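You operate a simulated robot arm through the tools that you are given. There is no shell and no other tool. Be economical: measure what you need, move in short steps, check, and stop when the job is done.

You run a simulated robot arm. Do the job below in one go: nothing can be reset, and whatever is moved stays where it is left.

TASK
Take the strainer with a black knob and leave it on the spot under the sifter spout. Put the corn puff from the purple bench top on top of the white block. Put the black cup on top of the flat white carton. Take the black block and put it on the purple bench top. Lift the yellow bin lid open. Any order will do. Set down upright: strainer with a black knob, black cup, black block.

Only the result counts: the job must be done as asked and must still hold three seconds after the hand-in. Knocking over, shifting, dropping, spilling or breaking anything else fails it. A push-on lid holds only when it is set on centred and level and pressed home; a screw cap is set on level and turned clockwise until tight.

THE ROBOT
A 6-joint arm with a two-finger gripper on a trunk, on a base that drives. Base frame: it is fixed to the floor where the robot stands at the start and does not move with it; the origin is under the middle of the robot, x ahead of it, y to its left, z up; the surface under the hand at the start is at about z = 0.9. Lengths are in m, angles in degrees, forces in N, time in s.
Its first joint turns from -166.0 to 166.0 degrees. Places, roughly: black block (5x8x7 cm) [3.2, 1.6, 0.9]; black cup (8x8x9 cm) [0.7, -0.8, 0.9]; corn puff (4x4x3 cm) [1.9, -2.5, 0.8]; flat white carton [0.75, -0.25, 1]; purple bench top [1.7, -2.7, 0.8]; spot under the sifter spout (26x18 cm) [1.44, -2.54, 0.82]; strainer with a black knob (6x6x12 cm) [0.8, 0.1, 1]; white block (5x8x7 cm) [1.6, -2.5, 0.9]; yellow bin lid [3.3, -2.5, 0.9]. Payload 3.43 kg.
Tool frame: the origin (TCP) lies between the finger pads and is the grasp point; the fingertips stand 0.02 m ahead of it; z points along the fingers, y is the line along which they close. The gripper opens to 0.19 m. The gripper's body begins 0.248 m behind the TCP.
Orientation is told as [roll, pitch, yaw] about the base's x, y, z axes, in that order, counted from this pose: with the fingers straight down and closing along the base's y, the tool's x points along the base's -x, its y along +y and its z along -z.

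THE INTERFACE
- The arm moves only by the tool apply_moves. Its argument "motion" is one flat list of numbers, 6 for each row, row after row: the shift along the tool's x, y, z in units of 200 mm (1.0 is 200 mm), then the turn, a rotation vector about the tool's x, y, z in units of 120 degrees (1.0 is 120 degrees). In form: [x, y, z, rx, ry, rz, x, y, z, rx, ry, rz, ...]. A call has 1 to 8 rows; each row is the pose to reach, as a shift and turn from the pose commanded when the call began, along the tool's axes at that moment. "hand" is the opening, from 0 (shut) to 1 (fully open), set as the call begins (left out, the last holds). A call with a number of a shift or a turn outside -1 to 1 is refused whole. Each row takes 0.2 s and may step no farther than 0.05 m and 8.6 degrees from the row before; otherwise, or with a gripper value out of range, the whole call is refused. A pose out of reach is approached as far as the arm can. The call stops where the force on the tool passes 40 N (or 10 N more than at its start, if that is more) or the arm is blocked; 0.2 s more then pass. Each finger travels about 0.153 m/s and halts on what it meets, pressing with about 43 N; the grip force reading is that of the motor and also rises with nothing between the fingers. The clock runs only during rows and for 0.2 s after the last one: add rows that repeat a pose to give the fingers time. The reply holds the time, the measured pose of the TCP, the force on the tool along the base axes, the opening and the grip force, in the units named above and with some noise, with the torque about the TCP (base axes, N m) and any sound that the robot's microphone picked up.
- Cameras (640 x 400 px; columns grow to the right, rows downward): "scene" is now at [0.0601, 0.1442, 1.6433]; the picture's right is [-0.54, -0.84, 0.00], its down [-0.52, 0.33, -0.79] and it looks along [0.67, -0.43, -0.61] (base axes); focal length 264 px, centre (320, 200). "wrist" rides on the gripper at [0.07, -0.008, -0.288] in the tool frame; the picture's right is [0.12, 0.99, 0.00], its down [-0.96, 0.12, -0.25] and it looks along [-0.25, 0.03, 0.97] (tool axes); focal length 261 px, centre (320, 200). There is no depth. A picture from a camera that has moved, and an enlarged one, comes with that camera's place and axes in the base frame and with its lens. The place of the scene camera against the robot may be out by one fixed shift of up to 0.012 m in any direction.
- snapshot(camera): a new picture of that camera. It takes no simulated time.
- move_column(by): slides the trunk up (or, below 0, down) by that many m; the arm and the scene camera ride with it, the base frame stays. It gives what a move gives, with no picture.
- roll_base(legs): drives the robot by 1 to 6 legs, each [ahead, turn to the left] in m and degrees, along the robot's own axes; the way and the turn of a leg run together, so that a leg with both is an arc; at most 1.5 m and 180 degrees a leg. The arm and the cameras ride along, it lands a little off, and it stops where it bumps. It gives what a move gives.
- head_to(pan, tilt): turns the head with the scene camera to pan (to the left, within 120 degrees either way) and tilt (down, from -29 to 69), counted from straight ahead of the robot. It gives what a move gives.
- enlarge(camera, box): a new picture of the part [left, top, right, bottom] of that camera's present view, enlarged. It takes no simulated time.
- hand_in(): hands the job in; it is judged then, once.

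Go step by step. Nothing tells you exact positions but the pictures and the camera data: compare them with the known pose of the tool, close in by small moves and look again before you grip or let go. The budget is 165 turns and 120 pictures, counting those below and the enlarged ones. Unless the task says otherwise, let go and move clear before handing in, and close with one line.

The tools are called after "Call:" as name(argument=value, ...) on one line, values as JSON. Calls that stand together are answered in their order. apply_moves: Moves the arm, as the interface text tells. Its arguments: {"type":"object","properties":{"motion":{"type":"array","items":{"type":"number"}},"hand":{"type":"number"}},"required":["motion"]} The other tools are called the same way: move_column (by) slides the trunk up or down; roll_base (legs) drives the base; head_to (pan, tilt) turns the head that bears the scene camera; snapshot (camera) takes a picture; enlarge (camera, box) takes an enlarged picture of a part of a camera's view; hand_in () hands the job in.

At the start:

```text
time: 0.0
tool_pos: [0.6786, -0.0516, 1.2246]
tcp_rot: [0.0, 0.0, 0.2]
ft_force: [-0.3, -0.5, -0.3]
wrist_torque: [-0.04, 0.0, -0.01]
opening: 0.1901
grip_force: 0.0
trunk travel left (down, up): [-0.2, 0.24]
robot x, y, heading: [0.0013, -0.0176, -0.2]
head pan, tilt: [-32.7, 37.7]
```

scene: 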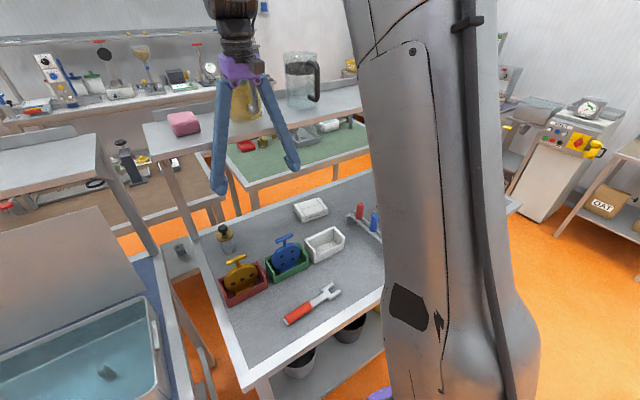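
wrist: 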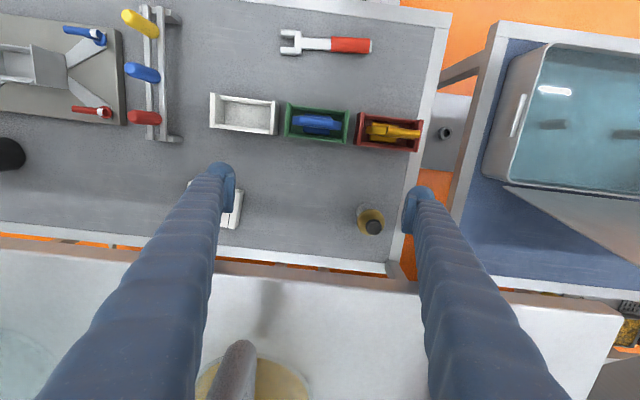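

I see the bench ahead with the strainer (gold with black knob), the flat white carton, and the black cup at its right end. I'll first look around to map the floor and the other benches.

Call:
head_to(pan=-75, tilt=25)

Call:
snapshot(camera="scene")

Call:
head_to(pan=30, tilt=20)

Call:
snapshot(camera="scene")

Call:
head_to(pan=-115, tilt=25)

Call:
snapshot(camera="scene")

```text
time: 1.1
tool_pos: [0.6784, -0.0514, 1.226]
tcp_rot: [0.0, 0.0, 0.2]
ft_force: [-0.3, -0.1, 0.3]
wrist_torque: [-0.08, -0.02, -0.01]
opening: 0.19
grip_force: 0.2
trunk travel left (down, up): [-0.2, 0.24]
robot x, y, heading: [-0.002, -0.0177, 0.1]
head pan, tilt: [-75.0, 25.0]
```

```text
117 pictures are left
camera scene: at [0.0113, 0.1026, 1.6631], right [-0.97, -0.26, 0.0], down [-0.11, 0.41, -0.91], along [0.23, -0.88, -0.42], focal length 264 px, centre (320, 200)
```

scene: 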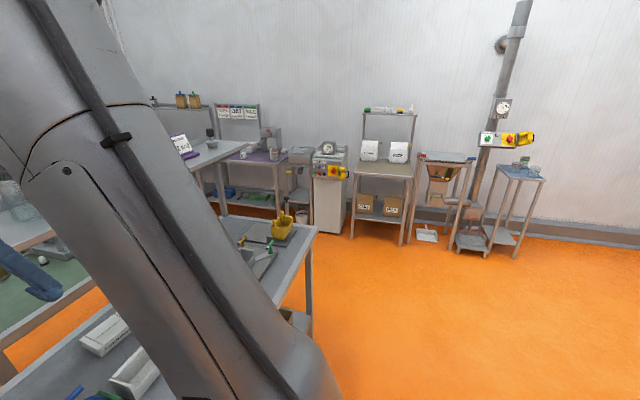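

```text
time: 2.9
tool_pos: [0.6794, -0.053, 1.2255]
tcp_rot: [0.0, 0.0, 0.3]
ft_force: [0.1, -0.5, 0.3]
wrist_torque: [0.02, -0.02, 0.0]
opening: 0.19
grip_force: 0.1
trunk travel left (down, up): [-0.2, 0.24]
robot x, y, heading: [-0.0002, -0.0206, 0.1]
head pan, tilt: [30.0, 20.0]
```

```text
116 pictures are left
camera scene: at [0.068, 0.2375, 1.6713], right [0.5, -0.87, 0.0], down [-0.3, -0.17, -0.94], along [0.81, 0.47, -0.34], focal length 264 px, centre (320, 200)
```

scene: 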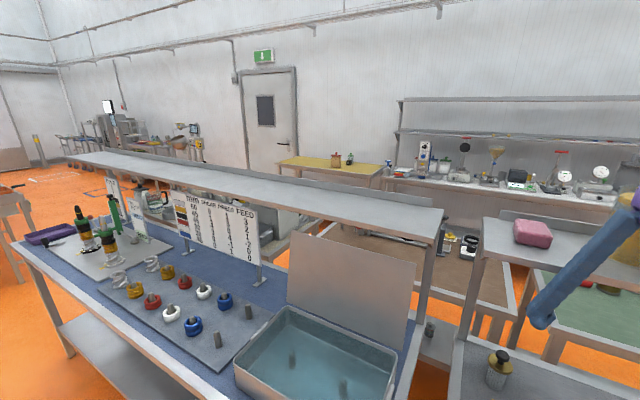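

```text
time: 5.2
tool_pos: [0.6796, -0.0527, 1.2255]
tcp_rot: [0.0, -0.1, 0.1]
ft_force: [0.1, 0.6, 0.6]
wrist_torque: [0.01, -0.02, 0.02]
opening: 0.19
grip_force: 0.1
trunk travel left (down, up): [-0.2, 0.24]
robot x, y, heading: [0.0011, -0.017, 0.0]
head pan, tilt: [-115.0, 25.0]
```

```text
115 pictures are left
camera scene: at [-0.0515, 0.1074, 1.6633], right [-0.91, 0.42, 0.0], down [0.18, 0.38, -0.91], along [-0.38, -0.82, -0.42], focal length 264 px, centre (320, 200)
```

scene: 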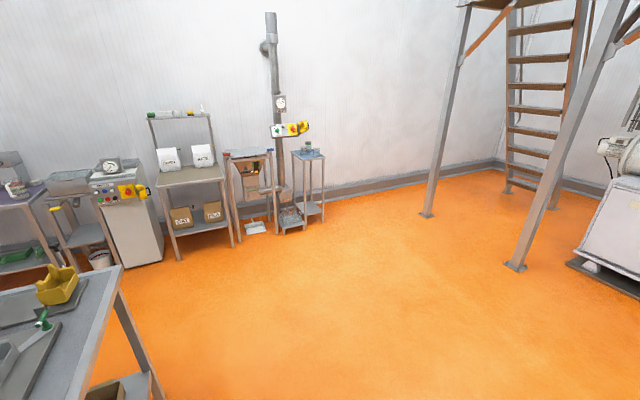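

The bench's right end is near y≈-0.95 and there's a clear aisle beyond it. I'll shift the robot sideways to face the black cup.

Call:
roll_base(legs=[[0, -90], [0.72, 0], [0, 90]])

Call:
head_to(pan=0, tilt=35)

Call:
snapshot(camera="scene")

Call:
snapshot(camera="wrist")

```text
time: 22.1
tool_pos: [0.6829, -0.7981, 1.2257]
tcp_rot: [0.0, 0.1, -1.3]
ft_force: [0.1, 0.0, -0.4]
wrist_torque: [0.02, 0.05, -0.03]
opening: 0.1899
grip_force: 0.1
trunk travel left (down, up): [-0.2, 0.24]
robot x, y, heading: [0.003, -0.8093, -1.6]
head pan, tilt: [-115.0, 25.0]
```

```text
time: 24.1
tool_pos: [0.6837, -0.7988, 1.2244]
tcp_rot: [0.1, 0.0, -1.3]
ft_force: [0.3, 0.6, -1.1]
wrist_torque: [0.01, -0.01, 0.0]
opening: 0.1901
grip_force: 0.1
trunk travel left (down, up): [-0.2, 0.24]
robot x, y, heading: [0.0026, -0.8096, -1.5]
head pan, tilt: [0.0, 35.0]
```

```text
114 pictures are left
camera scene: at [0.0852, -0.6024, 1.6474], right [-0.03, -1.0, 0.0], down [-0.57, 0.02, -0.82], along [0.82, -0.02, -0.57], focal length 264 px, centre (320, 200)
```

scene: 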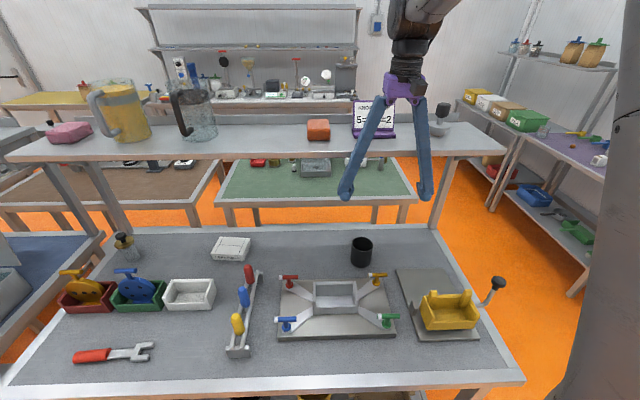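

```text
113 pictures are left
camera wrist: at [0.6136, -0.8062, 1.5142], right [-0.1, 1.0, 0.0], down [0.96, 0.09, 0.25], along [0.25, 0.02, -0.97], focal length 261 px, centre (320, 200)
```

wrist: 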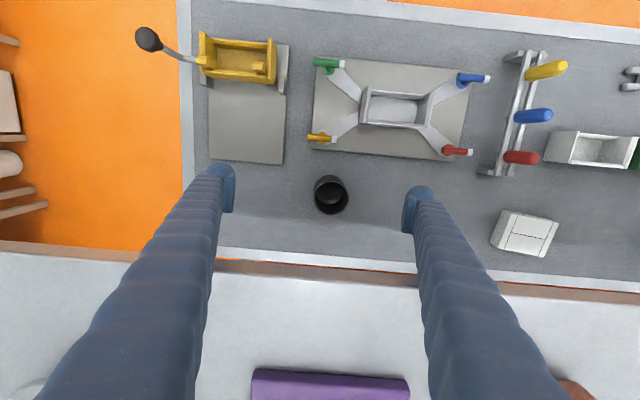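

Call:
enlarge(camera="wrist", box=[270, 150, 400, 231])

Call:
enlarge(camera="scene", box=[200, 220, 410, 350])

```text
4.92 times, centred on (335, 190) of wrist
camera zoom: at [0.6136, -0.8062, 1.5142], right [-0.1, 1.0, 0.0], down [0.96, 0.09, 0.25], along [0.25, 0.02, -0.97], focal length 1283 px, centre (246, 247)
```

zoom: 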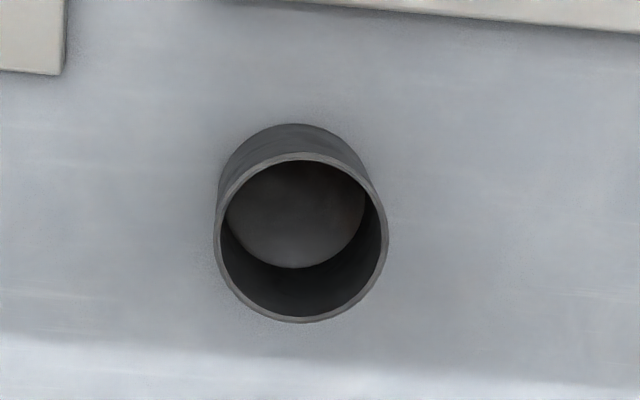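

```text
3.05 times, centred on (305, 285) of scene
camera zoom: at [0.0852, -0.6024, 1.6474], right [-0.03, -1.0, 0.0], down [-0.57, 0.02, -0.82], along [0.82, -0.02, -0.57], focal length 806 px, centre (366, -59)
```

zoom: 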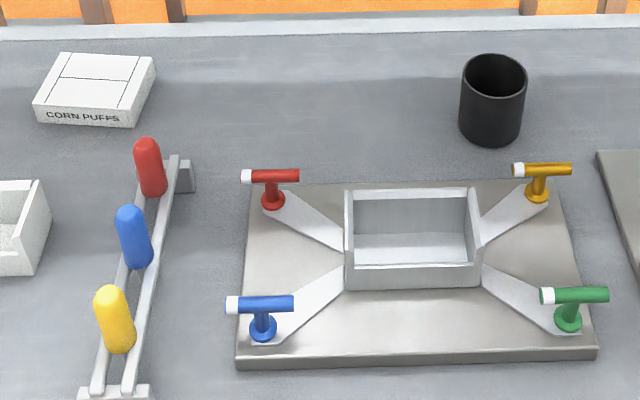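

The cup's rim is around (0.745, -0.773). I'm lowering to above it, then looking again.

Call:
apply_moves(motion=[-0.1, 0.04, 0.2, 0, 0, 0, -0.2, 0.08, 0.38, 0, 0, 0, -0.3, 0.135, 0.56, 0, 0, 0, -0.31, 0.135, 0.725, 0, 0, 0], hand=0.8)

Call:
snapshot(camera="wrist")

Call:
snapshot(camera="scene")

```text
time: 24.5
tool_pos: [0.6922, -0.7937, 1.1946]
tcp_rot: [0.0, 0.8, -1.0]
ft_force: [-11.4, -0.3, -7.3]
wrist_torque: [-0.48, -1.75, 0.82]
opening: 0.1514
grip_force: 0.1
trunk travel left (down, up): [-0.2, 0.24]
robot x, y, heading: [0.0029, -0.8076, -1.5]
head pan, tilt: [0.0, 35.0]
stopped in row 2: the force on the tool passed its limit at 78 N (the readings are from after the stop); the commanded pose is now the measured one
```

```text
110 pictures are left
camera wrist: at [0.6254, -0.801, 1.4837], right [-0.1, 0.99, 0.0], down [0.97, 0.1, 0.23], along [0.23, 0.02, -0.97], focal length 261 px, centre (320, 200)
```

wrist: 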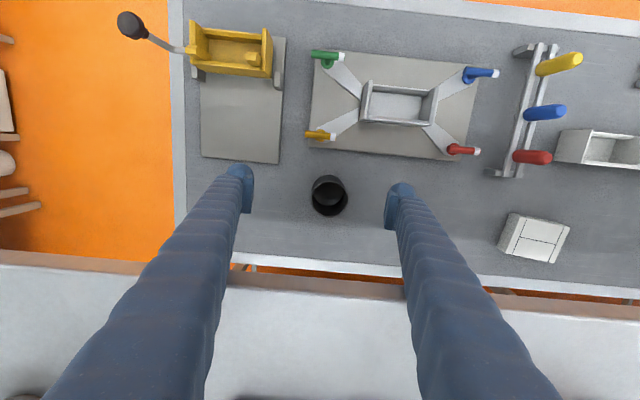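

```text
109 pictures are left
camera scene: at [0.0835, -0.602, 1.6473], right [-0.03, -1.0, 0.0], down [-0.57, 0.02, -0.82], along [0.82, -0.02, -0.57], focal length 264 px, centre (320, 200)
```

scene: 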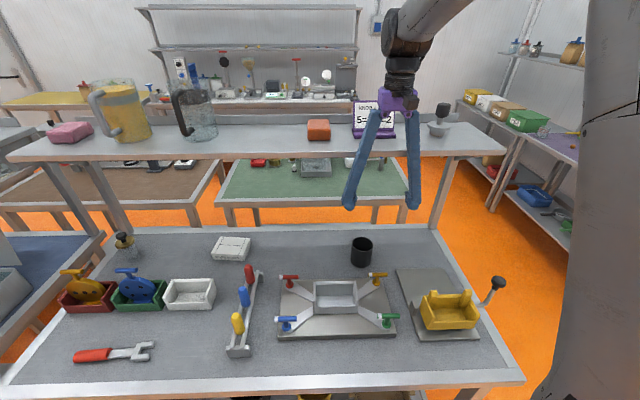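

The fingers brushed the overhead shelf's front edge (x≈0.715, z≈1.3), so straight-down access is blocked. I'll back off and tilt the hand 45° forward to reach in under the shelf.

Call:
apply_moves(motion=[0.1, 0, 0, 0, 0, 0, 0.15, 0, 0, 0, -0.065, 0, 0.15, 0.02, 0.05, 0, -0.13, 0, 0.15, 0.04, 0.1, 0, -0.195, 0, 0.15, 0.06, 0.15, 0, -0.26, 0, 0.15, 0.08, 0.2, 0, -0.32, 0, 0.15, 0.1, 0.25, 0, -0.375, 0], hand=0.8)

Call:
snapshot(camera="wrist")

Call:
snapshot(camera="scene")

```text
time: 26.1
tool_pos: [0.6599, -0.7372, 1.1476]
tcp_rot: [5.1, -38.9, -1.0]
ft_force: [0.4, 0.2, 0.3]
wrist_torque: [0.03, 0.01, 0.04]
opening: 0.1521
grip_force: 0.1
out of reach, approached as far as the arm can: row 6, 7
trunk travel left (down, up): [-0.2, 0.24]
robot x, y, heading: [0.0043, -0.809, -1.6]
head pan, tilt: [0.0, 35.0]
```

```text
108 pictures are left
camera wrist: at [0.4267, -0.7675, 1.3271], right [-0.13, 0.99, -0.01], down [0.59, 0.08, 0.8], along [0.8, 0.1, -0.6], focal length 261 px, centre (320, 200)
```

wrist: 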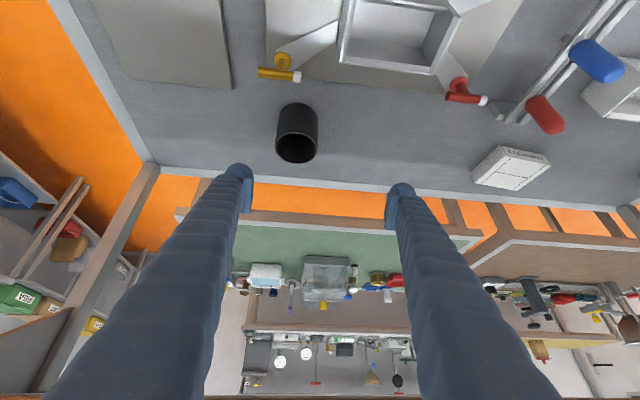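

```text
107 pictures are left
camera scene: at [0.0842, -0.6023, 1.6475], right [-0.03, -1.0, 0.0], down [-0.57, 0.02, -0.82], along [0.82, -0.02, -0.57], focal length 264 px, centre (320, 200)
```

scene: 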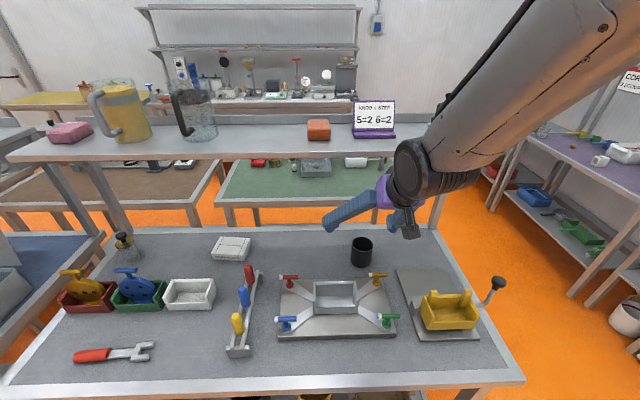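

The tilt ran short of reach close in, so I'll back the base up a bit to give the wrist room, then complete the tilt.

Call:
roll_base(legs=[[-0.18, 0]])

Call:
apply_moves(motion=[0, -0.04, 0, 0.02, -0.03, 0, 0, -0.08, 0, 0.042, -0.051, 0])

```text
time: 27.9
tool_pos: [0.4777, -0.7326, 1.1483]
tcp_rot: [5.1, -38.9, -1.1]
ft_force: [0.3, -0.5, 0.6]
wrist_torque: [0.0, -0.01, 0.03]
opening: 0.1521
grip_force: 0.2
trunk travel left (down, up): [-0.2, 0.24]
robot x, y, heading: [-0.1788, -0.8097, -1.7]
head pan, tilt: [0.0, 35.0]
```

```text
time: 28.5
tool_pos: [0.4792, -0.7478, 1.1458]
tcp_rot: [0.4, -44.8, -1.6]
ft_force: [0.5, -0.3, 0.6]
wrist_torque: [-0.01, 0.01, 0.03]
opening: 0.1517
grip_force: 0.0
trunk travel left (down, up): [-0.2, 0.24]
robot x, y, heading: [-0.1801, -0.8058, -1.6]
head pan, tilt: [0.0, 35.0]
```

Call:
apply_moves(motion=[-0.07, -0.02, 0.2, 0, 0, 0, -0.14, -0.04, 0.4, 0, 0, 0, -0.21, -0.06, 0.6, 0, 0, 0, -0.28, -0.08, 0.8, 0, 0, 0, -0.354, -0.095, 0.99, 0, 0, 0])

Call:
snapshot(camera="wrist")

Call:
snapshot(camera="scene")

```text
time: 29.7
tool_pos: [0.6703, -0.7724, 1.0543]
tcp_rot: [0.4, -44.8, -1.4]
ft_force: [-0.1, -0.4, -0.4]
wrist_torque: [0.01, 0.01, 0.0]
opening: 0.1521
grip_force: 0.0
trunk travel left (down, up): [-0.2, 0.24]
robot x, y, heading: [-0.1802, -0.8029, -1.8]
head pan, tilt: [0.0, 35.0]
```

```text
106 pictures are left
camera wrist: at [0.4186, -0.7756, 1.2093], right [-0.06, 0.99, -0.08], down [0.51, 0.1, 0.85], along [0.86, 0.01, -0.51], focal length 261 px, centre (320, 200)
```

wrist: 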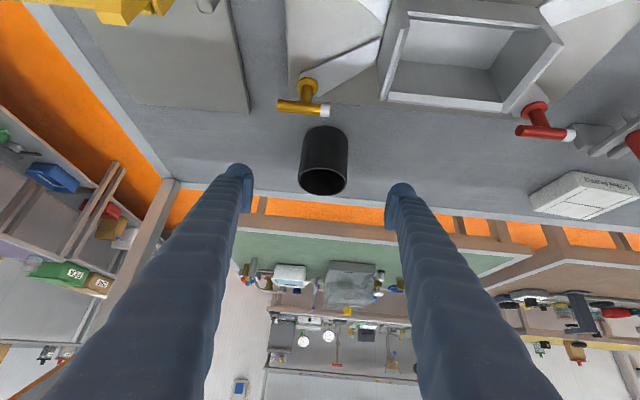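

```text
105 pictures are left
camera scene: at [-0.0965, -0.597, 1.6473], right [-0.03, -1.0, 0.0], down [-0.57, 0.02, -0.82], along [0.82, -0.02, -0.57], focal length 264 px, centre (320, 200)
```

scene: 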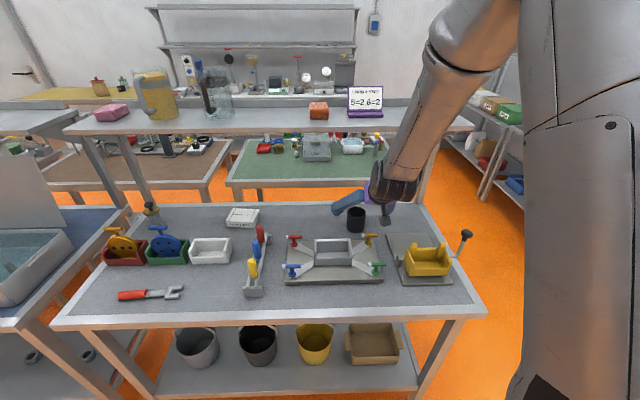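

Cup sits at about (0.744, -0.771) with bench height about 0.892. I'm moving the open fingers around it.

Call:
apply_moves(motion=[0.035, 0.004, 0.17, 0, 0, 0, 0.07, 0.008, 0.34, 0, 0, 0, 0.105, 0.012, 0.5, 0, 0, 0, 0.141, 0.015, 0.665, 0, 0, 0])

Call:
snapshot(camera="wrist")

```text
time: 30.7
tool_pos: [0.7433, -0.7714, 0.9406]
tcp_rot: [0.5, -44.8, -1.6]
ft_force: [-0.5, -0.3, -0.4]
wrist_torque: [0.06, 0.03, 0.02]
opening: 0.1519
grip_force: 0.1
trunk travel left (down, up): [-0.2, 0.24]
robot x, y, heading: [-0.1783, -0.8074, -1.5]
head pan, tilt: [0.0, 35.0]
```

```text
104 pictures are left
camera wrist: at [0.4914, -0.7755, 1.096], right [-0.06, 0.99, -0.08], down [0.51, 0.1, 0.85], along [0.86, 0.01, -0.51], focal length 261 px, centre (320, 200)
```

wrist: 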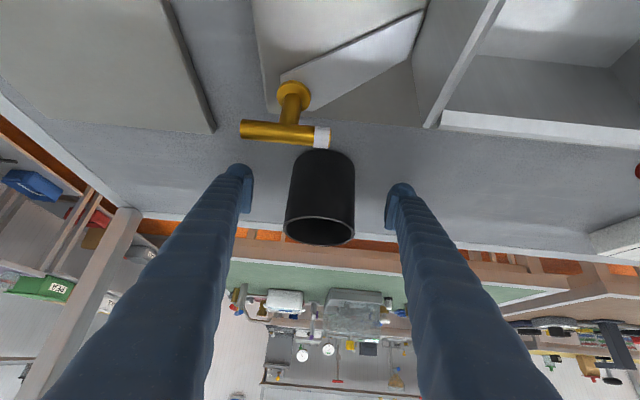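

The cup lies centred between the fingers. I'm closing.

Call:
apply_moves(motion=[0, 0, 0, 0, 0, 0, 0, 0, 0, 0, 0, 0, 0, 0, 0, 0, 0, 0], hand=0.3)

```text
time: 31.5
tool_pos: [0.7423, -0.7713, 0.9428]
tcp_rot: [0.3, -44.9, -1.5]
ft_force: [0.6, 0.2, -0.4]
wrist_torque: [0.03, 0.04, -0.02]
opening: 0.0746
grip_force: 43.1
trunk travel left (down, up): [-0.2, 0.24]
robot x, y, heading: [-0.1774, -0.806, -1.5]
head pan, tilt: [0.0, 35.0]
```

Gripped at 0.0746 m. I'm lifting clear, then backing the base out and shifting it over to face the flat carton.

Call:
apply_moves(motion=[-0.16, 0, -0.16, 0, 0, 0, -0.32, 0, -0.32, 0, 0, 0, -0.48, 0, -0.48, 0, 0, 0, -0.63, 0, -0.63, 0, 0, 0])

Call:
roll_base(legs=[[-0.35, 0], [0, -90], [-0.52, 0], [0, 90], [0.28, 0]])

Call:
snapshot(camera="wrist")

Call:
snapshot(camera="scene")

```text
time: 32.5
tool_pos: [0.7438, -0.7718, 1.1228]
tcp_rot: [0.4, -44.9, -1.5]
ft_force: [-0.1, 0.1, 0.4]
wrist_torque: [-0.01, -0.02, 0.0]
opening: 0.0571
grip_force: 0.0
trunk travel left (down, up): [-0.2, 0.24]
robot x, y, heading: [-0.176, -0.8036, -1.7]
head pan, tilt: [0.0, 35.0]
```

```text
time: 37.1
tool_pos: [0.376, -0.9749, 1.1231]
tcp_rot: [0.5, -44.9, -15.2]
ft_force: [0.9, 1.1, -0.8]
wrist_torque: [-0.13, 0.08, -0.12]
opening: 0.0567
grip_force: 0.2
trunk travel left (down, up): [-0.2, 0.24]
robot x, y, heading: [-0.5261, -0.7797, -15.2]
head pan, tilt: [0.0, 35.0]
stopped in leg 2: the robot was blocked; the commanded pose is now the measured one
```

```text
103 pictures are left
camera wrist: at [0.1301, -0.92, 1.2771], right [0.17, 0.98, -0.08], down [0.52, -0.02, 0.85], along [0.84, -0.19, -0.51], focal length 261 px, centre (320, 200)
```

wrist: 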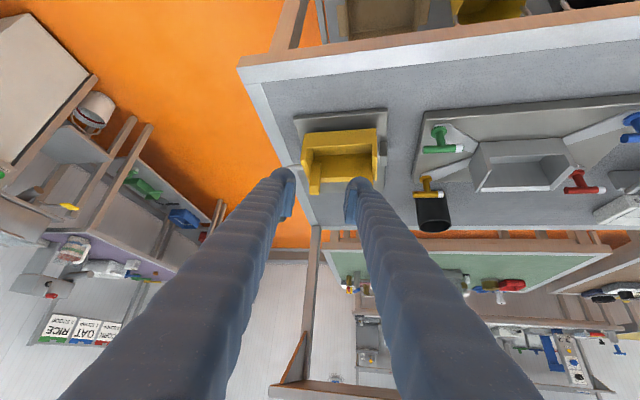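

```text
102 pictures are left
camera scene: at [-0.3971, -0.593, 1.6472], right [-0.26, -0.97, 0.0], down [-0.55, 0.15, -0.82], along [0.79, -0.22, -0.57], focal length 264 px, centre (320, 200)
```

scene: 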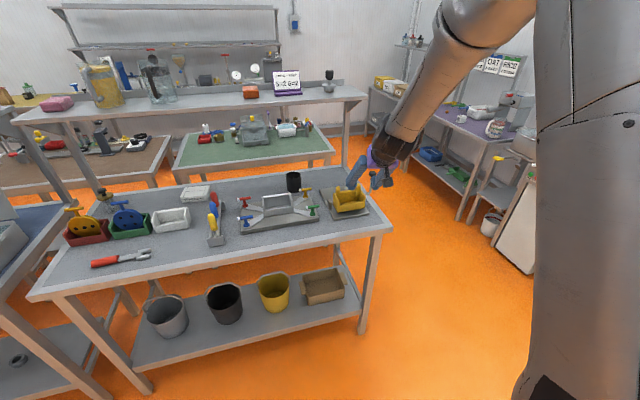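

The cup slipped out during the lift and is still standing on the bench, and the hand touched something near the black-ball lever. I'm looking closely at both.

Call:
enlarge(camera="scene", box=[220, 140, 420, 265])

Call:
enlarge(camera="wrist", box=[240, 80, 480, 240])

```text
3.20 times, centred on (320, 202) of scene
camera zoom: at [-0.3971, -0.593, 1.6472], right [-0.26, -0.97, 0.0], down [-0.55, 0.15, -0.82], along [0.79, -0.22, -0.57], focal length 846 px, centre (320, 192)
```

zoom: 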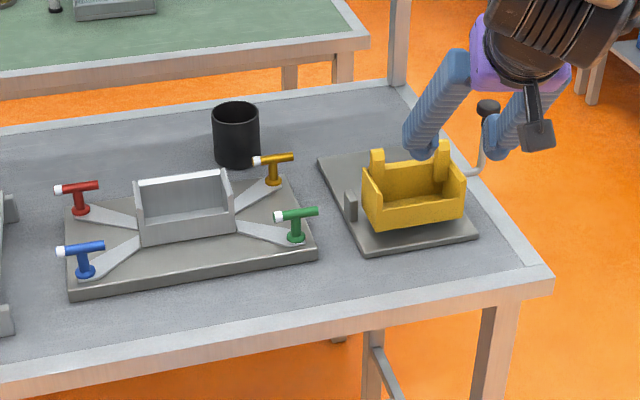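

```text
2.50 times, centred on (360, 160) of wrist
camera zoom: at [0.1301, -0.92, 1.2771], right [0.17, 0.98, -0.08], down [0.52, -0.02, 0.85], along [0.84, -0.19, -0.51], focal length 652 px, centre (220, 300)
```

zoom: 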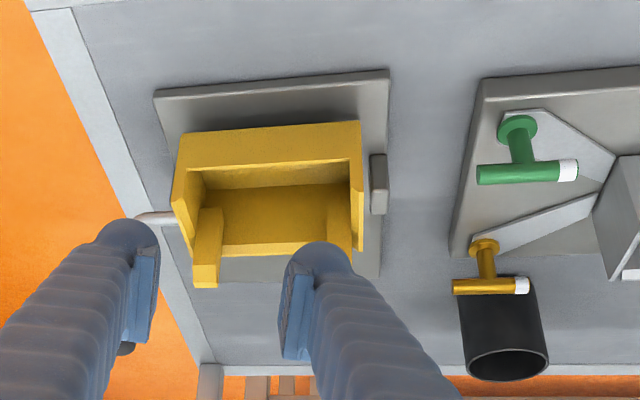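

Both look undisturbed. I'll undo the turn, drive back in, and grip the cup again harder, lifting slowly.

Call:
roll_base(legs=[[0, 13.6], [0.3, 0]])

Call:
apply_moves(motion=[0, 0, 0, 0, 0, 0, 0, 0, 0, 0, 0, 0], hand=0.75)

Call:
snapshot(camera="wrist")

Call:
snapshot(camera="scene")

```text
time: 38.7
tool_pos: [0.3989, -0.774, 1.1237]
tcp_rot: [0.4, -45.0, -2.2]
ft_force: [0.3, -1.0, 1.0]
wrist_torque: [0.07, -0.04, 0.11]
opening: 0.0571
grip_force: 0.0
trunk travel left (down, up): [-0.2, 0.24]
robot x, y, heading: [-0.5227, -0.7942, -2.1]
head pan, tilt: [0.0, 35.0]
stopped in leg 1: the robot was blocked; the commanded pose is now the measured one
```

```text
time: 39.3
tool_pos: [0.3986, -0.7728, 1.1229]
tcp_rot: [0.3, -44.8, -2.2]
ft_force: [0.1, 0.0, 0.3]
wrist_torque: [0.04, 0.0, 0.01]
opening: 0.1424
grip_force: 0.1
trunk travel left (down, up): [-0.2, 0.24]
robot x, y, heading: [-0.5239, -0.7928, -1.9]
head pan, tilt: [0.0, 35.0]
```

```text
99 pictures are left
camera wrist: at [0.146, -0.7742, 1.2779], right [-0.05, 1.0, -0.08], down [0.51, 0.09, 0.85], along [0.86, 0.0, -0.51], focal length 261 px, centre (320, 200)
```

wrist: 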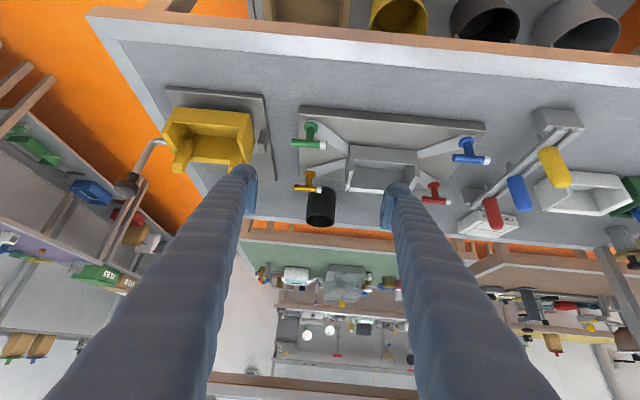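

```text
98 pictures are left
camera scene: at [-0.4419, -0.587, 1.6474], right [-0.04, -1.0, 0.0], down [-0.57, 0.02, -0.82], along [0.82, -0.03, -0.57], focal length 264 px, centre (320, 200)
```

scene: 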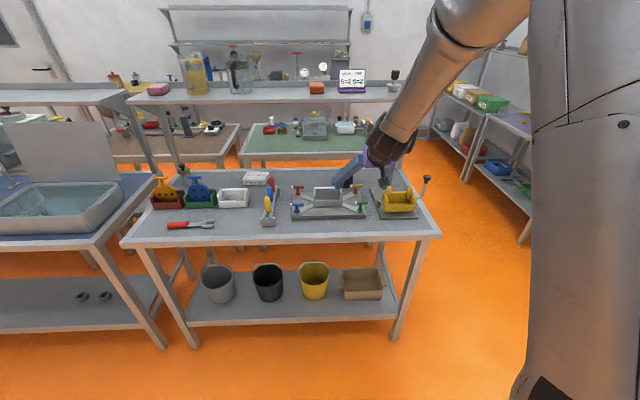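

The base seems to be bumping something low behind or beside it. I'll look around before driving.

Call:
head_to(pan=110, tilt=50)

Call:
snapshot(camera="scene")

Call:
head_to(pan=-120, tilt=50)

Call:
snapshot(camera="scene")

```text
time: 41.2
tool_pos: [0.3988, -0.7725, 1.1233]
tcp_rot: [0.4, -44.9, -2.3]
ft_force: [-0.7, 0.0, 0.9]
wrist_torque: [0.02, 0.0, -0.02]
opening: 0.1425
grip_force: 0.0
trunk travel left (down, up): [-0.2, 0.24]
robot x, y, heading: [-0.5257, -0.7932, -2.2]
head pan, tilt: [110.0, 50.0]
```

```text
97 pictures are left
camera scene: at [-0.5536, -0.5101, 1.6258], right [0.95, 0.31, 0.0], down [0.23, -0.73, -0.64], along [-0.2, 0.61, -0.77], focal length 264 px, centre (320, 200)
```

scene: 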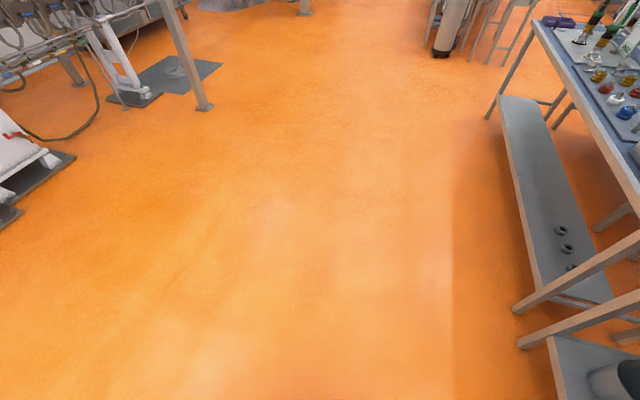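

```text
time: 44.4
tool_pos: [0.3976, -0.7726, 1.1223]
tcp_rot: [0.4, -44.9, -2.2]
ft_force: [-0.1, 0.6, -0.4]
wrist_torque: [-0.01, -0.04, -0.01]
opening: 0.1427
grip_force: 0.1
trunk travel left (down, up): [-0.2, 0.24]
robot x, y, heading: [-0.5246, -0.7927, -2.1]
head pan, tilt: [-120.0, 50.0]
```

```text
96 pictures are left
camera scene: at [-0.571, -0.6487, 1.6258], right [-0.85, 0.53, 0.0], down [0.41, 0.65, -0.64], along [-0.34, -0.54, -0.77], focal length 264 px, centre (320, 200)
```

scene: 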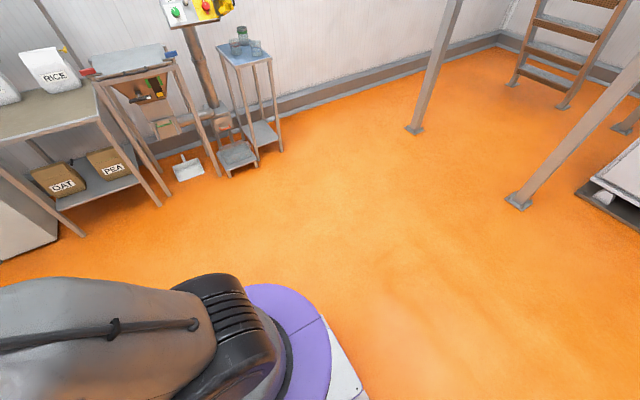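

The floor is clear, so the finger itself had met the lever; next time I'll turn the other way. I'm driving forward to the cup again.

Call:
roll_base(legs=[[0.345, 0]])

Call:
snapshot(camera="wrist")

```text
time: 47.3
tool_pos: [0.7416, -0.7868, 1.1248]
tcp_rot: [0.3, -44.9, -2.4]
ft_force: [0.3, 0.3, 0.1]
wrist_torque: [0.02, -0.01, -0.05]
opening: 0.1426
grip_force: 0.1
trunk travel left (down, up): [-0.2, 0.24]
robot x, y, heading: [-0.1849, -0.81, -2.2]
head pan, tilt: [-120.0, 50.0]
```

```text
95 pictures are left
camera wrist: at [0.4883, -0.7873, 1.2776], right [-0.05, 1.0, -0.08], down [0.51, 0.09, 0.85], along [0.86, 0.0, -0.51], focal length 261 px, centre (320, 200)
```

wrist: 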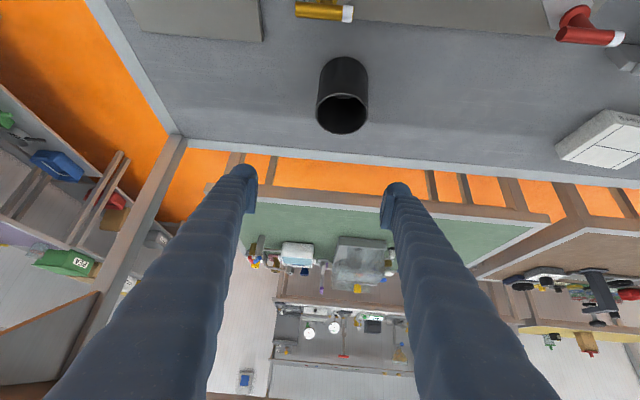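

Call:
apply_moves(motion=[0.15, 0.05, 0.15, 0, 0, 0, 0.3, 0.095, 0.3, 0, 0, 0, 0.45, 0.095, 0.45, 0, 0, 0, 0.58, 0.095, 0.58, 0, 0, 0, 0.66, 0.095, 0.68, 0, 0, 0])

Call:
apply_moves(motion=[0, 0, 0, 0, 0, 0, 0, 0, 0, 0, 0, 0, 0, 0, 0, 0, 0, 0, 0, 0, 0, 0, 0, 0, 0, 0, 0, 0, 0, 0], hand=0)

Call:
apply_moves(motion=[-0.02, 0, -0.02, 0, 0, 0, -0.04, 0, -0.04, 0, 0, 0, -0.06, 0, -0.06, 0, 0, 0, -0.08, 0, -0.08, 0, 0, 0])

Call:
snapshot(camera="wrist")

```text
time: 48.5
tool_pos: [0.7446, -0.7654, 0.9332]
tcp_rot: [0.3, -45.0, -2.3]
ft_force: [1.0, -0.8, -0.3]
wrist_torque: [-0.02, 0.04, -0.04]
opening: 0.1427
grip_force: 0.1
trunk travel left (down, up): [-0.2, 0.24]
robot x, y, heading: [-0.1815, -0.809, -2.0]
head pan, tilt: [-120.0, 50.0]
```

```text
time: 49.7
tool_pos: [0.7439, -0.7648, 0.9351]
tcp_rot: [0.4, -44.8, -2.3]
ft_force: [-0.5, 0.1, -0.6]
wrist_torque: [0.04, 0.04, -0.02]
opening: 0.0702
grip_force: 42.8
trunk travel left (down, up): [-0.2, 0.24]
robot x, y, heading: [-0.1827, -0.8071, -2.2]
head pan, tilt: [-120.0, 50.0]
```

```text
time: 50.7
tool_pos: [0.7431, -0.7669, 0.957]
tcp_rot: [0.4, -45.0, -2.2]
ft_force: [-0.6, 0.2, -0.5]
wrist_torque: [-0.04, 0.0, 0.01]
opening: 0.07
grip_force: 43.6
trunk travel left (down, up): [-0.2, 0.24]
robot x, y, heading: [-0.1858, -0.8083, -2.1]
head pan, tilt: [-120.0, 50.0]
```

```text
94 pictures are left
camera wrist: at [0.4905, -0.7675, 1.1111], right [-0.05, 1.0, -0.08], down [0.51, 0.09, 0.85], along [0.86, 0.0, -0.51], focal length 261 px, centre (320, 200)
```

wrist: 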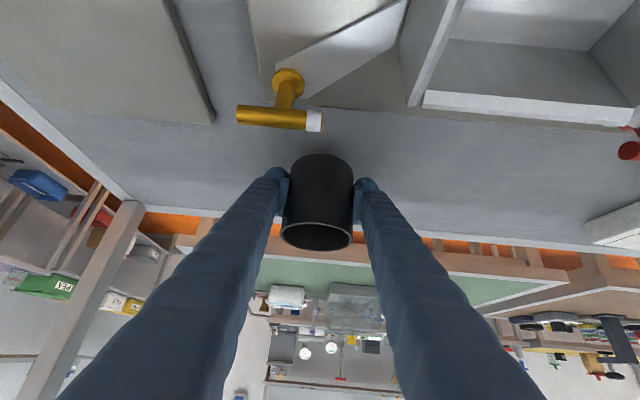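

Grip holds at 0.070. I'm lifting further and checking.

Call:
apply_moves(motion=[-0.05, 0, -0.05, 0, 0, 0, -0.1, 0, -0.1, 0, 0, 0, -0.17, 0, -0.17, 0, 0, 0, -0.25, 0, -0.25, 0, 0, 0, -0.34, 0, -0.34, 0, 0, 0, -0.43, 0, -0.43, 0, 0, 0, -0.5, 0, -0.5, 0, 0, 0, -0.55, 0, -0.55, 0, 0, 0])

Call:
snapshot(camera="wrist")

```text
time: 52.5
tool_pos: [0.7445, -0.767, 1.111]
tcp_rot: [0.3, -45.0, -2.3]
ft_force: [0.4, 0.3, -1.6]
wrist_torque: [-0.02, -0.01, 0.0]
opening: 0.0701
grip_force: 43.4
trunk travel left (down, up): [-0.2, 0.24]
robot x, y, heading: [-0.1827, -0.8102, -2.2]
head pan, tilt: [-120.0, 50.0]
```

```text
93 pictures are left
camera wrist: at [0.492, -0.768, 1.2667], right [-0.05, 1.0, -0.08], down [0.51, 0.09, 0.85], along [0.86, 0.0, -0.51], focal length 261 px, centre (320, 200)
```

wrist: 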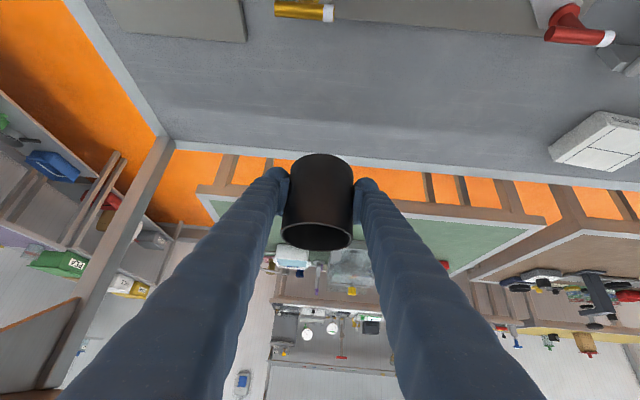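

The cup is held. I'm backing out and shifting left, turning to the left side this time.

Call:
roll_base(legs=[[-0.33, 0], [0, 92], [0.45, 0], [0, -90], [0.2, 0]])

Call:
head_to(pan=0, tilt=35)

Call:
snapshot(camera="wrist")

Call:
snapshot(camera="scene")

```text
time: 57.2
tool_pos: [0.3546, -0.4913, 1.112]
tcp_rot: [0.5, -44.9, 14.4]
ft_force: [0.6, -1.2, -0.5]
wrist_torque: [0.18, 0.06, 0.19]
opening: 0.07
grip_force: 42.7
trunk travel left (down, up): [-0.2, 0.24]
robot x, y, heading: [-0.5193, -0.814, 14.9]
head pan, tilt: [-120.0, 50.0]
stopped in leg 2: the robot was blocked; the commanded pose is now the measured one
```

```text
time: 59.2
tool_pos: [0.3537, -0.4884, 1.1118]
tcp_rot: [0.5, -45.0, 14.5]
ft_force: [0.8, -0.2, -0.6]
wrist_torque: [0.01, 0.01, 0.0]
opening: 0.07
grip_force: 42.9
trunk travel left (down, up): [-0.2, 0.24]
robot x, y, heading: [-0.517, -0.8152, 14.5]
head pan, tilt: [0.0, 35.0]
```

```text
92 pictures are left
camera wrist: at [0.1123, -0.5626, 1.2668], right [-0.34, 0.94, -0.08], down [0.46, 0.24, 0.85], along [0.82, 0.25, -0.51], focal length 261 px, centre (320, 200)
```

wrist: 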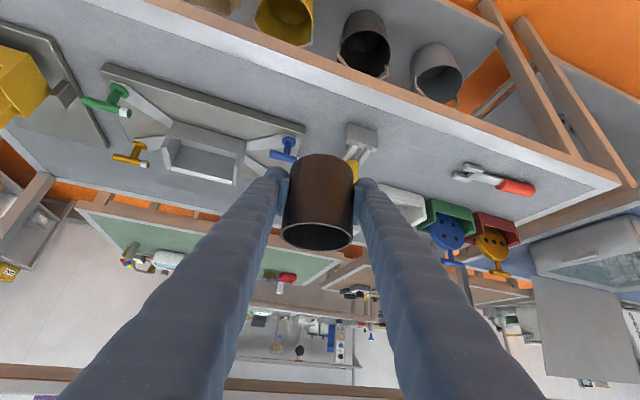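

```text
91 pictures are left
camera scene: at [-0.4989, -0.5926, 1.6474], right [0.25, -0.97, 0.0], down [-0.56, -0.15, -0.82], along [0.79, 0.21, -0.57], focal length 264 px, centre (320, 200)
```

scene: 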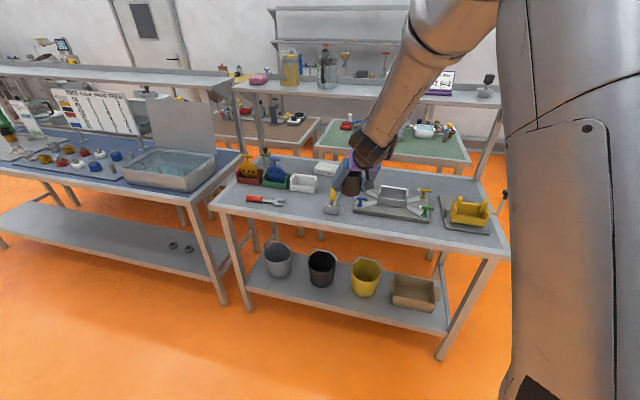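

The base's rear corner seems to bump something unseen right behind, so I'll raise the arm, drive forward first, and only then turn.

Call:
move_column(by=0.15)

Call:
roll_base(legs=[[0.2, 0], [0, 75.5], [0.415, 0], [0, -90]])

Call:
snapshot(camera="wrist")

Call:
snapshot(camera="scene")

```text
time: 61.0
tool_pos: [0.3536, -0.4884, 1.262]
tcp_rot: [0.4, -44.9, 14.5]
ft_force: [0.5, -0.5, -0.2]
wrist_torque: [-0.01, 0.0, 0.03]
opening: 0.0701
grip_force: 43.3
trunk travel left (down, up): [-0.35, 0.09]
robot x, y, heading: [-0.5193, -0.8134, 14.9]
head pan, tilt: [0.0, 35.0]
```

```text
time: 64.9
tool_pos: [0.3806, -0.1545, 1.2617]
tcp_rot: [0.5, -44.8, 35.0]
ft_force: [0.4, -0.8, -1.5]
wrist_torque: [0.04, 0.03, 0.06]
opening: 0.07
grip_force: 42.8
trunk travel left (down, up): [-0.35, 0.09]
robot x, y, heading: [-0.3123, -0.7834, 35.7]
head pan, tilt: [0.0, 35.0]
stopped in leg 2: the robot was blocked; the commanded pose is now the measured one
```

```text
90 pictures are left
camera wrist: at [0.1802, -0.3093, 1.417], right [-0.64, 0.76, -0.08], down [0.35, 0.38, 0.85], along [0.68, 0.52, -0.51], focal length 261 px, centre (320, 200)
```

wrist: 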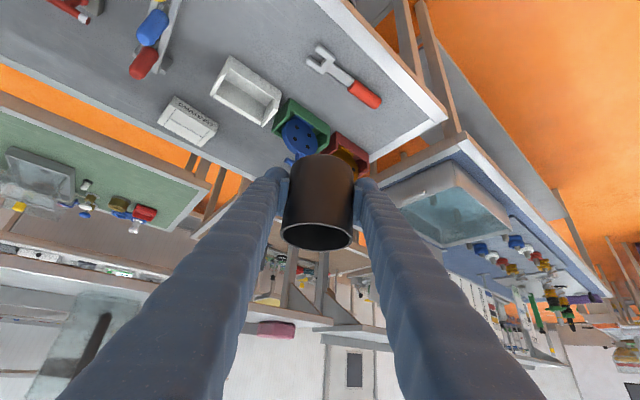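

```text
89 pictures are left
camera scene: at [-0.3702, -0.5719, 1.7975], right [0.58, -0.81, 0.0], down [-0.47, -0.34, -0.82], along [0.66, 0.48, -0.57], focal length 264 px, centre (320, 200)
```

scene: 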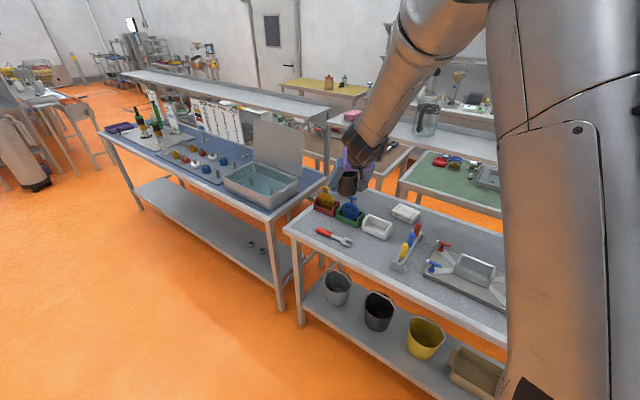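

No obstacle makes sense in these views; the turns may be stalling for another reason (stretched arm). I'll simply try continuing the turn.

Call:
roll_base(legs=[[0, 20]])

```text
time: 67.0
tool_pos: [0.1234, 0.0453, 1.2627]
tcp_rot: [0.3, -44.9, 55.1]
ft_force: [0.0, -0.6, -0.7]
wrist_torque: [0.01, -0.01, -0.01]
opening: 0.0701
grip_force: 43.0
trunk travel left (down, up): [-0.35, 0.09]
robot x, y, heading: [-0.2879, -0.7932, 55.7]
head pan, tilt: [0.0, 35.0]
stopped in leg 1: the robot was blocked; the commanded pose is now the measured one
```

Call:
roll_base(legs=[[0, 34]])

Call:
head_to(pan=120, tilt=60)

Call:
snapshot(camera="scene")

```text
time: 69.3
tool_pos: [-0.3019, 0.1468, 1.2634]
tcp_rot: [0.5, -44.9, 82.1]
ft_force: [0.6, -0.4, -1.2]
wrist_torque: [0.01, 0.09, 0.05]
opening: 0.0699
grip_force: 42.6
trunk travel left (down, up): [-0.35, 0.09]
robot x, y, heading: [-0.2571, -0.7932, 83.5]
head pan, tilt: [0.0, 35.0]
stopped in leg 1: the robot was blocked; the commanded pose is now the measured one
```

```text
time: 71.3
tool_pos: [-0.3016, 0.1466, 1.2644]
tcp_rot: [0.4, -44.9, 82.2]
ft_force: [0.6, -0.1, -0.3]
wrist_torque: [0.03, 0.02, 0.03]
opening: 0.0699
grip_force: 42.5
trunk travel left (down, up): [-0.35, 0.09]
robot x, y, heading: [-0.2588, -0.7952, 83.6]
head pan, tilt: [120.0, 60.0]
```

```text
88 pictures are left
camera scene: at [-0.5243, -0.8163, 1.7632], right [-0.4, 0.92, 0.0], down [0.79, 0.34, -0.5], along [-0.46, -0.2, -0.87], focal length 264 px, centre (320, 200)
```

scene: 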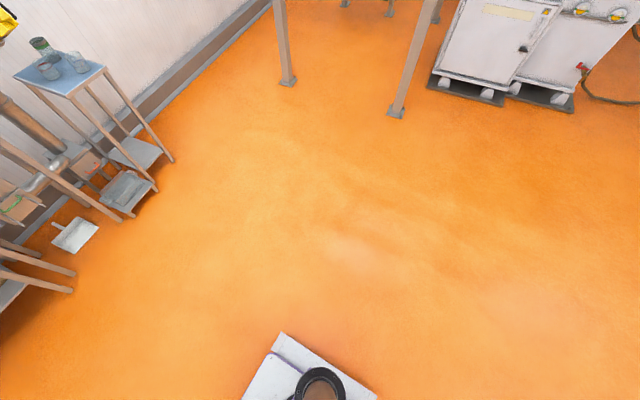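

Nothing is behind the robot; the turn stalls only when it is long with the arm stretched. I'll use short turn legs.

Call:
roll_base(legs=[[0.4, 0], [0, -15], [0, -15], [0, -15], [0, -15], [0, -15]])

```text
time: 77.0
tool_pos: [0.2089, 0.4419, 1.2657]
tcp_rot: [0.4, -45.1, 52.9]
ft_force: [-0.1, -0.2, -0.8]
wrist_torque: [-0.02, -0.03, -0.02]
opening: 0.0699
grip_force: 42.8
trunk travel left (down, up): [-0.35, 0.09]
robot x, y, heading: [-0.2385, -0.3828, 53.7]
head pan, tilt: [120.0, 60.0]
stopped in leg 3: the robot was blocked; the commanded pose is now the measured one
```

Call:
roll_base(legs=[[0, -18], [0, -18], [0, -17]])

Call:
head_to(pan=0, tilt=35)

Call:
snapshot(camera="scene")

```text
time: 79.6
tool_pos: [0.5123, 0.1808, 1.2647]
tcp_rot: [0.4, -44.9, 28.3]
ft_force: [0.1, 0.6, -0.7]
wrist_torque: [-0.1, -0.02, -0.11]
opening: 0.0702
grip_force: 43.4
trunk travel left (down, up): [-0.35, 0.09]
robot x, y, heading: [-0.2538, -0.3563, 28.6]
head pan, tilt: [120.0, 60.0]
stopped in leg 2: the robot was blocked; the commanded pose is now the measured one
```

```text
time: 81.6
tool_pos: [0.512, 0.1817, 1.2659]
tcp_rot: [0.4, -45.1, 28.2]
ft_force: [0.2, 1.7, -1.3]
wrist_torque: [0.02, 0.03, 0.02]
opening: 0.07
grip_force: 42.8
trunk travel left (down, up): [-0.35, 0.09]
robot x, y, heading: [-0.2534, -0.3563, 28.7]
head pan, tilt: [0.0, 35.0]
```

```text
87 pictures are left
camera scene: at [-0.2877, -0.1392, 1.7974], right [0.48, -0.88, 0.0], down [-0.5, -0.28, -0.82], along [0.72, 0.4, -0.57], focal length 264 px, centre (320, 200)
```

scene: 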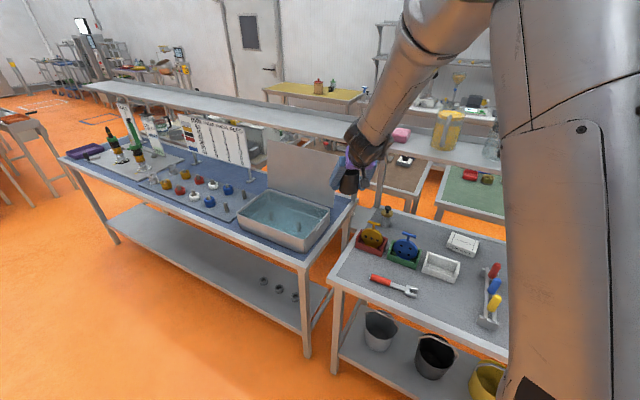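

Call:
roll_base(legs=[[0, -14.5], [0, -14]])

Call:
snapshot(camera="scene")

Call:
snapshot(camera="wrist")

```text
time: 83.9
tool_pos: [0.6577, -0.1221, 1.2651]
tcp_rot: [0.4, -44.9, 7.5]
ft_force: [-0.5, 0.9, -0.5]
wrist_torque: [-0.1, -0.01, -0.1]
opening: 0.0701
grip_force: 43.2
trunk travel left (down, up): [-0.35, 0.09]
robot x, y, heading: [-0.252, -0.3342, 7.7]
head pan, tilt: [0.0, 35.0]
stopped in leg 2: the robot was blocked; the commanded pose is now the measured one
```

```text
86 pictures are left
camera scene: at [-0.2068, -0.1136, 1.7972], right [0.14, -0.99, 0.0], down [-0.57, -0.08, -0.82], along [0.81, 0.11, -0.57], focal length 264 px, centre (320, 200)
```

scene: 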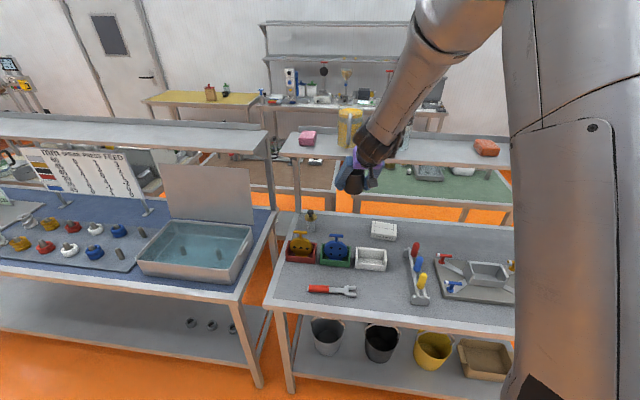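

```text
85 pictures are left
camera wrist: at [0.4085, -0.1665, 1.4202], right [-0.22, 0.97, -0.08], down [0.49, 0.18, 0.85], along [0.85, 0.15, -0.51], focal length 261 px, centre (320, 200)
```

wrist: 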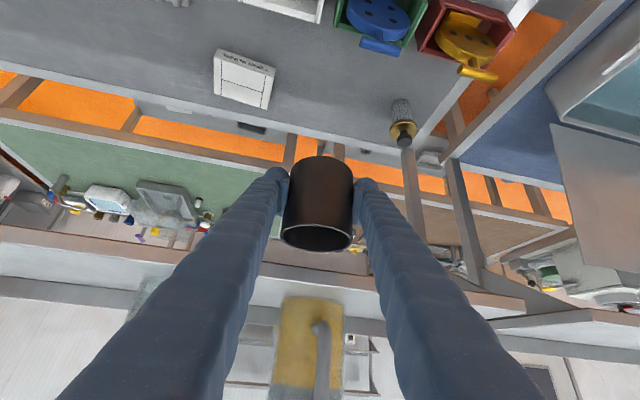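

Carton's top centre is at about (0.79, -0.29). I'm turning the last bit, then lowering the trunk and easing forward.

Call:
roll_base(legs=[[0, -10]])

Call:
move_column(by=-0.15)

Call:
roll_base(legs=[[0.07, 0]])

Call:
snapshot(camera="wrist")

Call:
snapshot(camera="scene")

```text
time: 85.2
tool_pos: [0.6795, -0.2839, 1.266]
tcp_rot: [0.4, -44.9, -2.5]
ft_force: [0.1, 0.4, -0.6]
wrist_torque: [-0.03, -0.01, -0.01]
opening: 0.0699
grip_force: 43.2
trunk travel left (down, up): [-0.35, 0.09]
robot x, y, heading: [-0.2534, -0.3173, -2.2]
head pan, tilt: [0.0, 35.0]
```

```text
time: 87.0
tool_pos: [0.6801, -0.2847, 1.1169]
tcp_rot: [0.6, -45.0, -2.5]
ft_force: [0.2, 0.3, 0.2]
wrist_torque: [0.01, -0.01, 0.01]
opening: 0.07
grip_force: 43.5
trunk travel left (down, up): [-0.2, 0.24]
robot x, y, heading: [-0.2529, -0.3237, -2.1]
head pan, tilt: [0.0, 35.0]
```

```text
time: 88.1
tool_pos: [0.7492, -0.2871, 1.1146]
tcp_rot: [0.4, -44.8, -2.6]
ft_force: [0.3, -0.6, -0.9]
wrist_torque: [0.0, -0.04, 0.01]
opening: 0.07
grip_force: 42.8
trunk travel left (down, up): [-0.2, 0.24]
robot x, y, heading: [-0.1837, -0.3224, -2.0]
head pan, tilt: [0.0, 35.0]
```

```text
84 pictures are left
camera wrist: at [0.4962, -0.2876, 1.2699], right [-0.05, 1.0, -0.08], down [0.51, 0.09, 0.85], along [0.86, 0.0, -0.51], focal length 261 px, centre (320, 200)
```

wrist: 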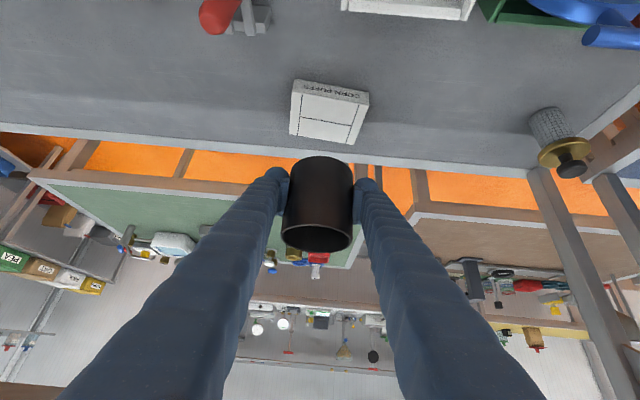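

```text
83 pictures are left
camera scene: at [-0.0997, -0.1156, 1.6473], right [-0.04, -1.0, 0.0], down [-0.57, 0.02, -0.82], along [0.82, -0.03, -0.58], focal length 264 px, centre (320, 200)
```

scene: 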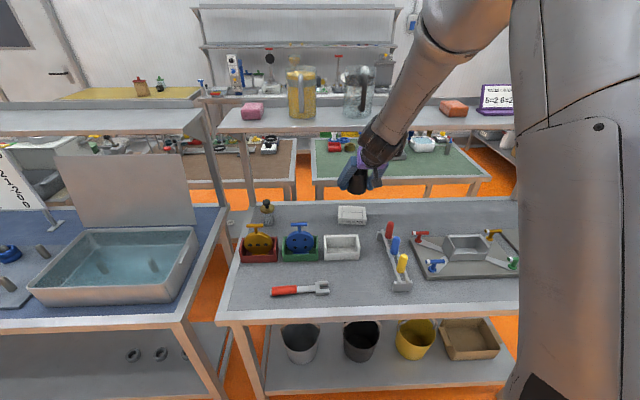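

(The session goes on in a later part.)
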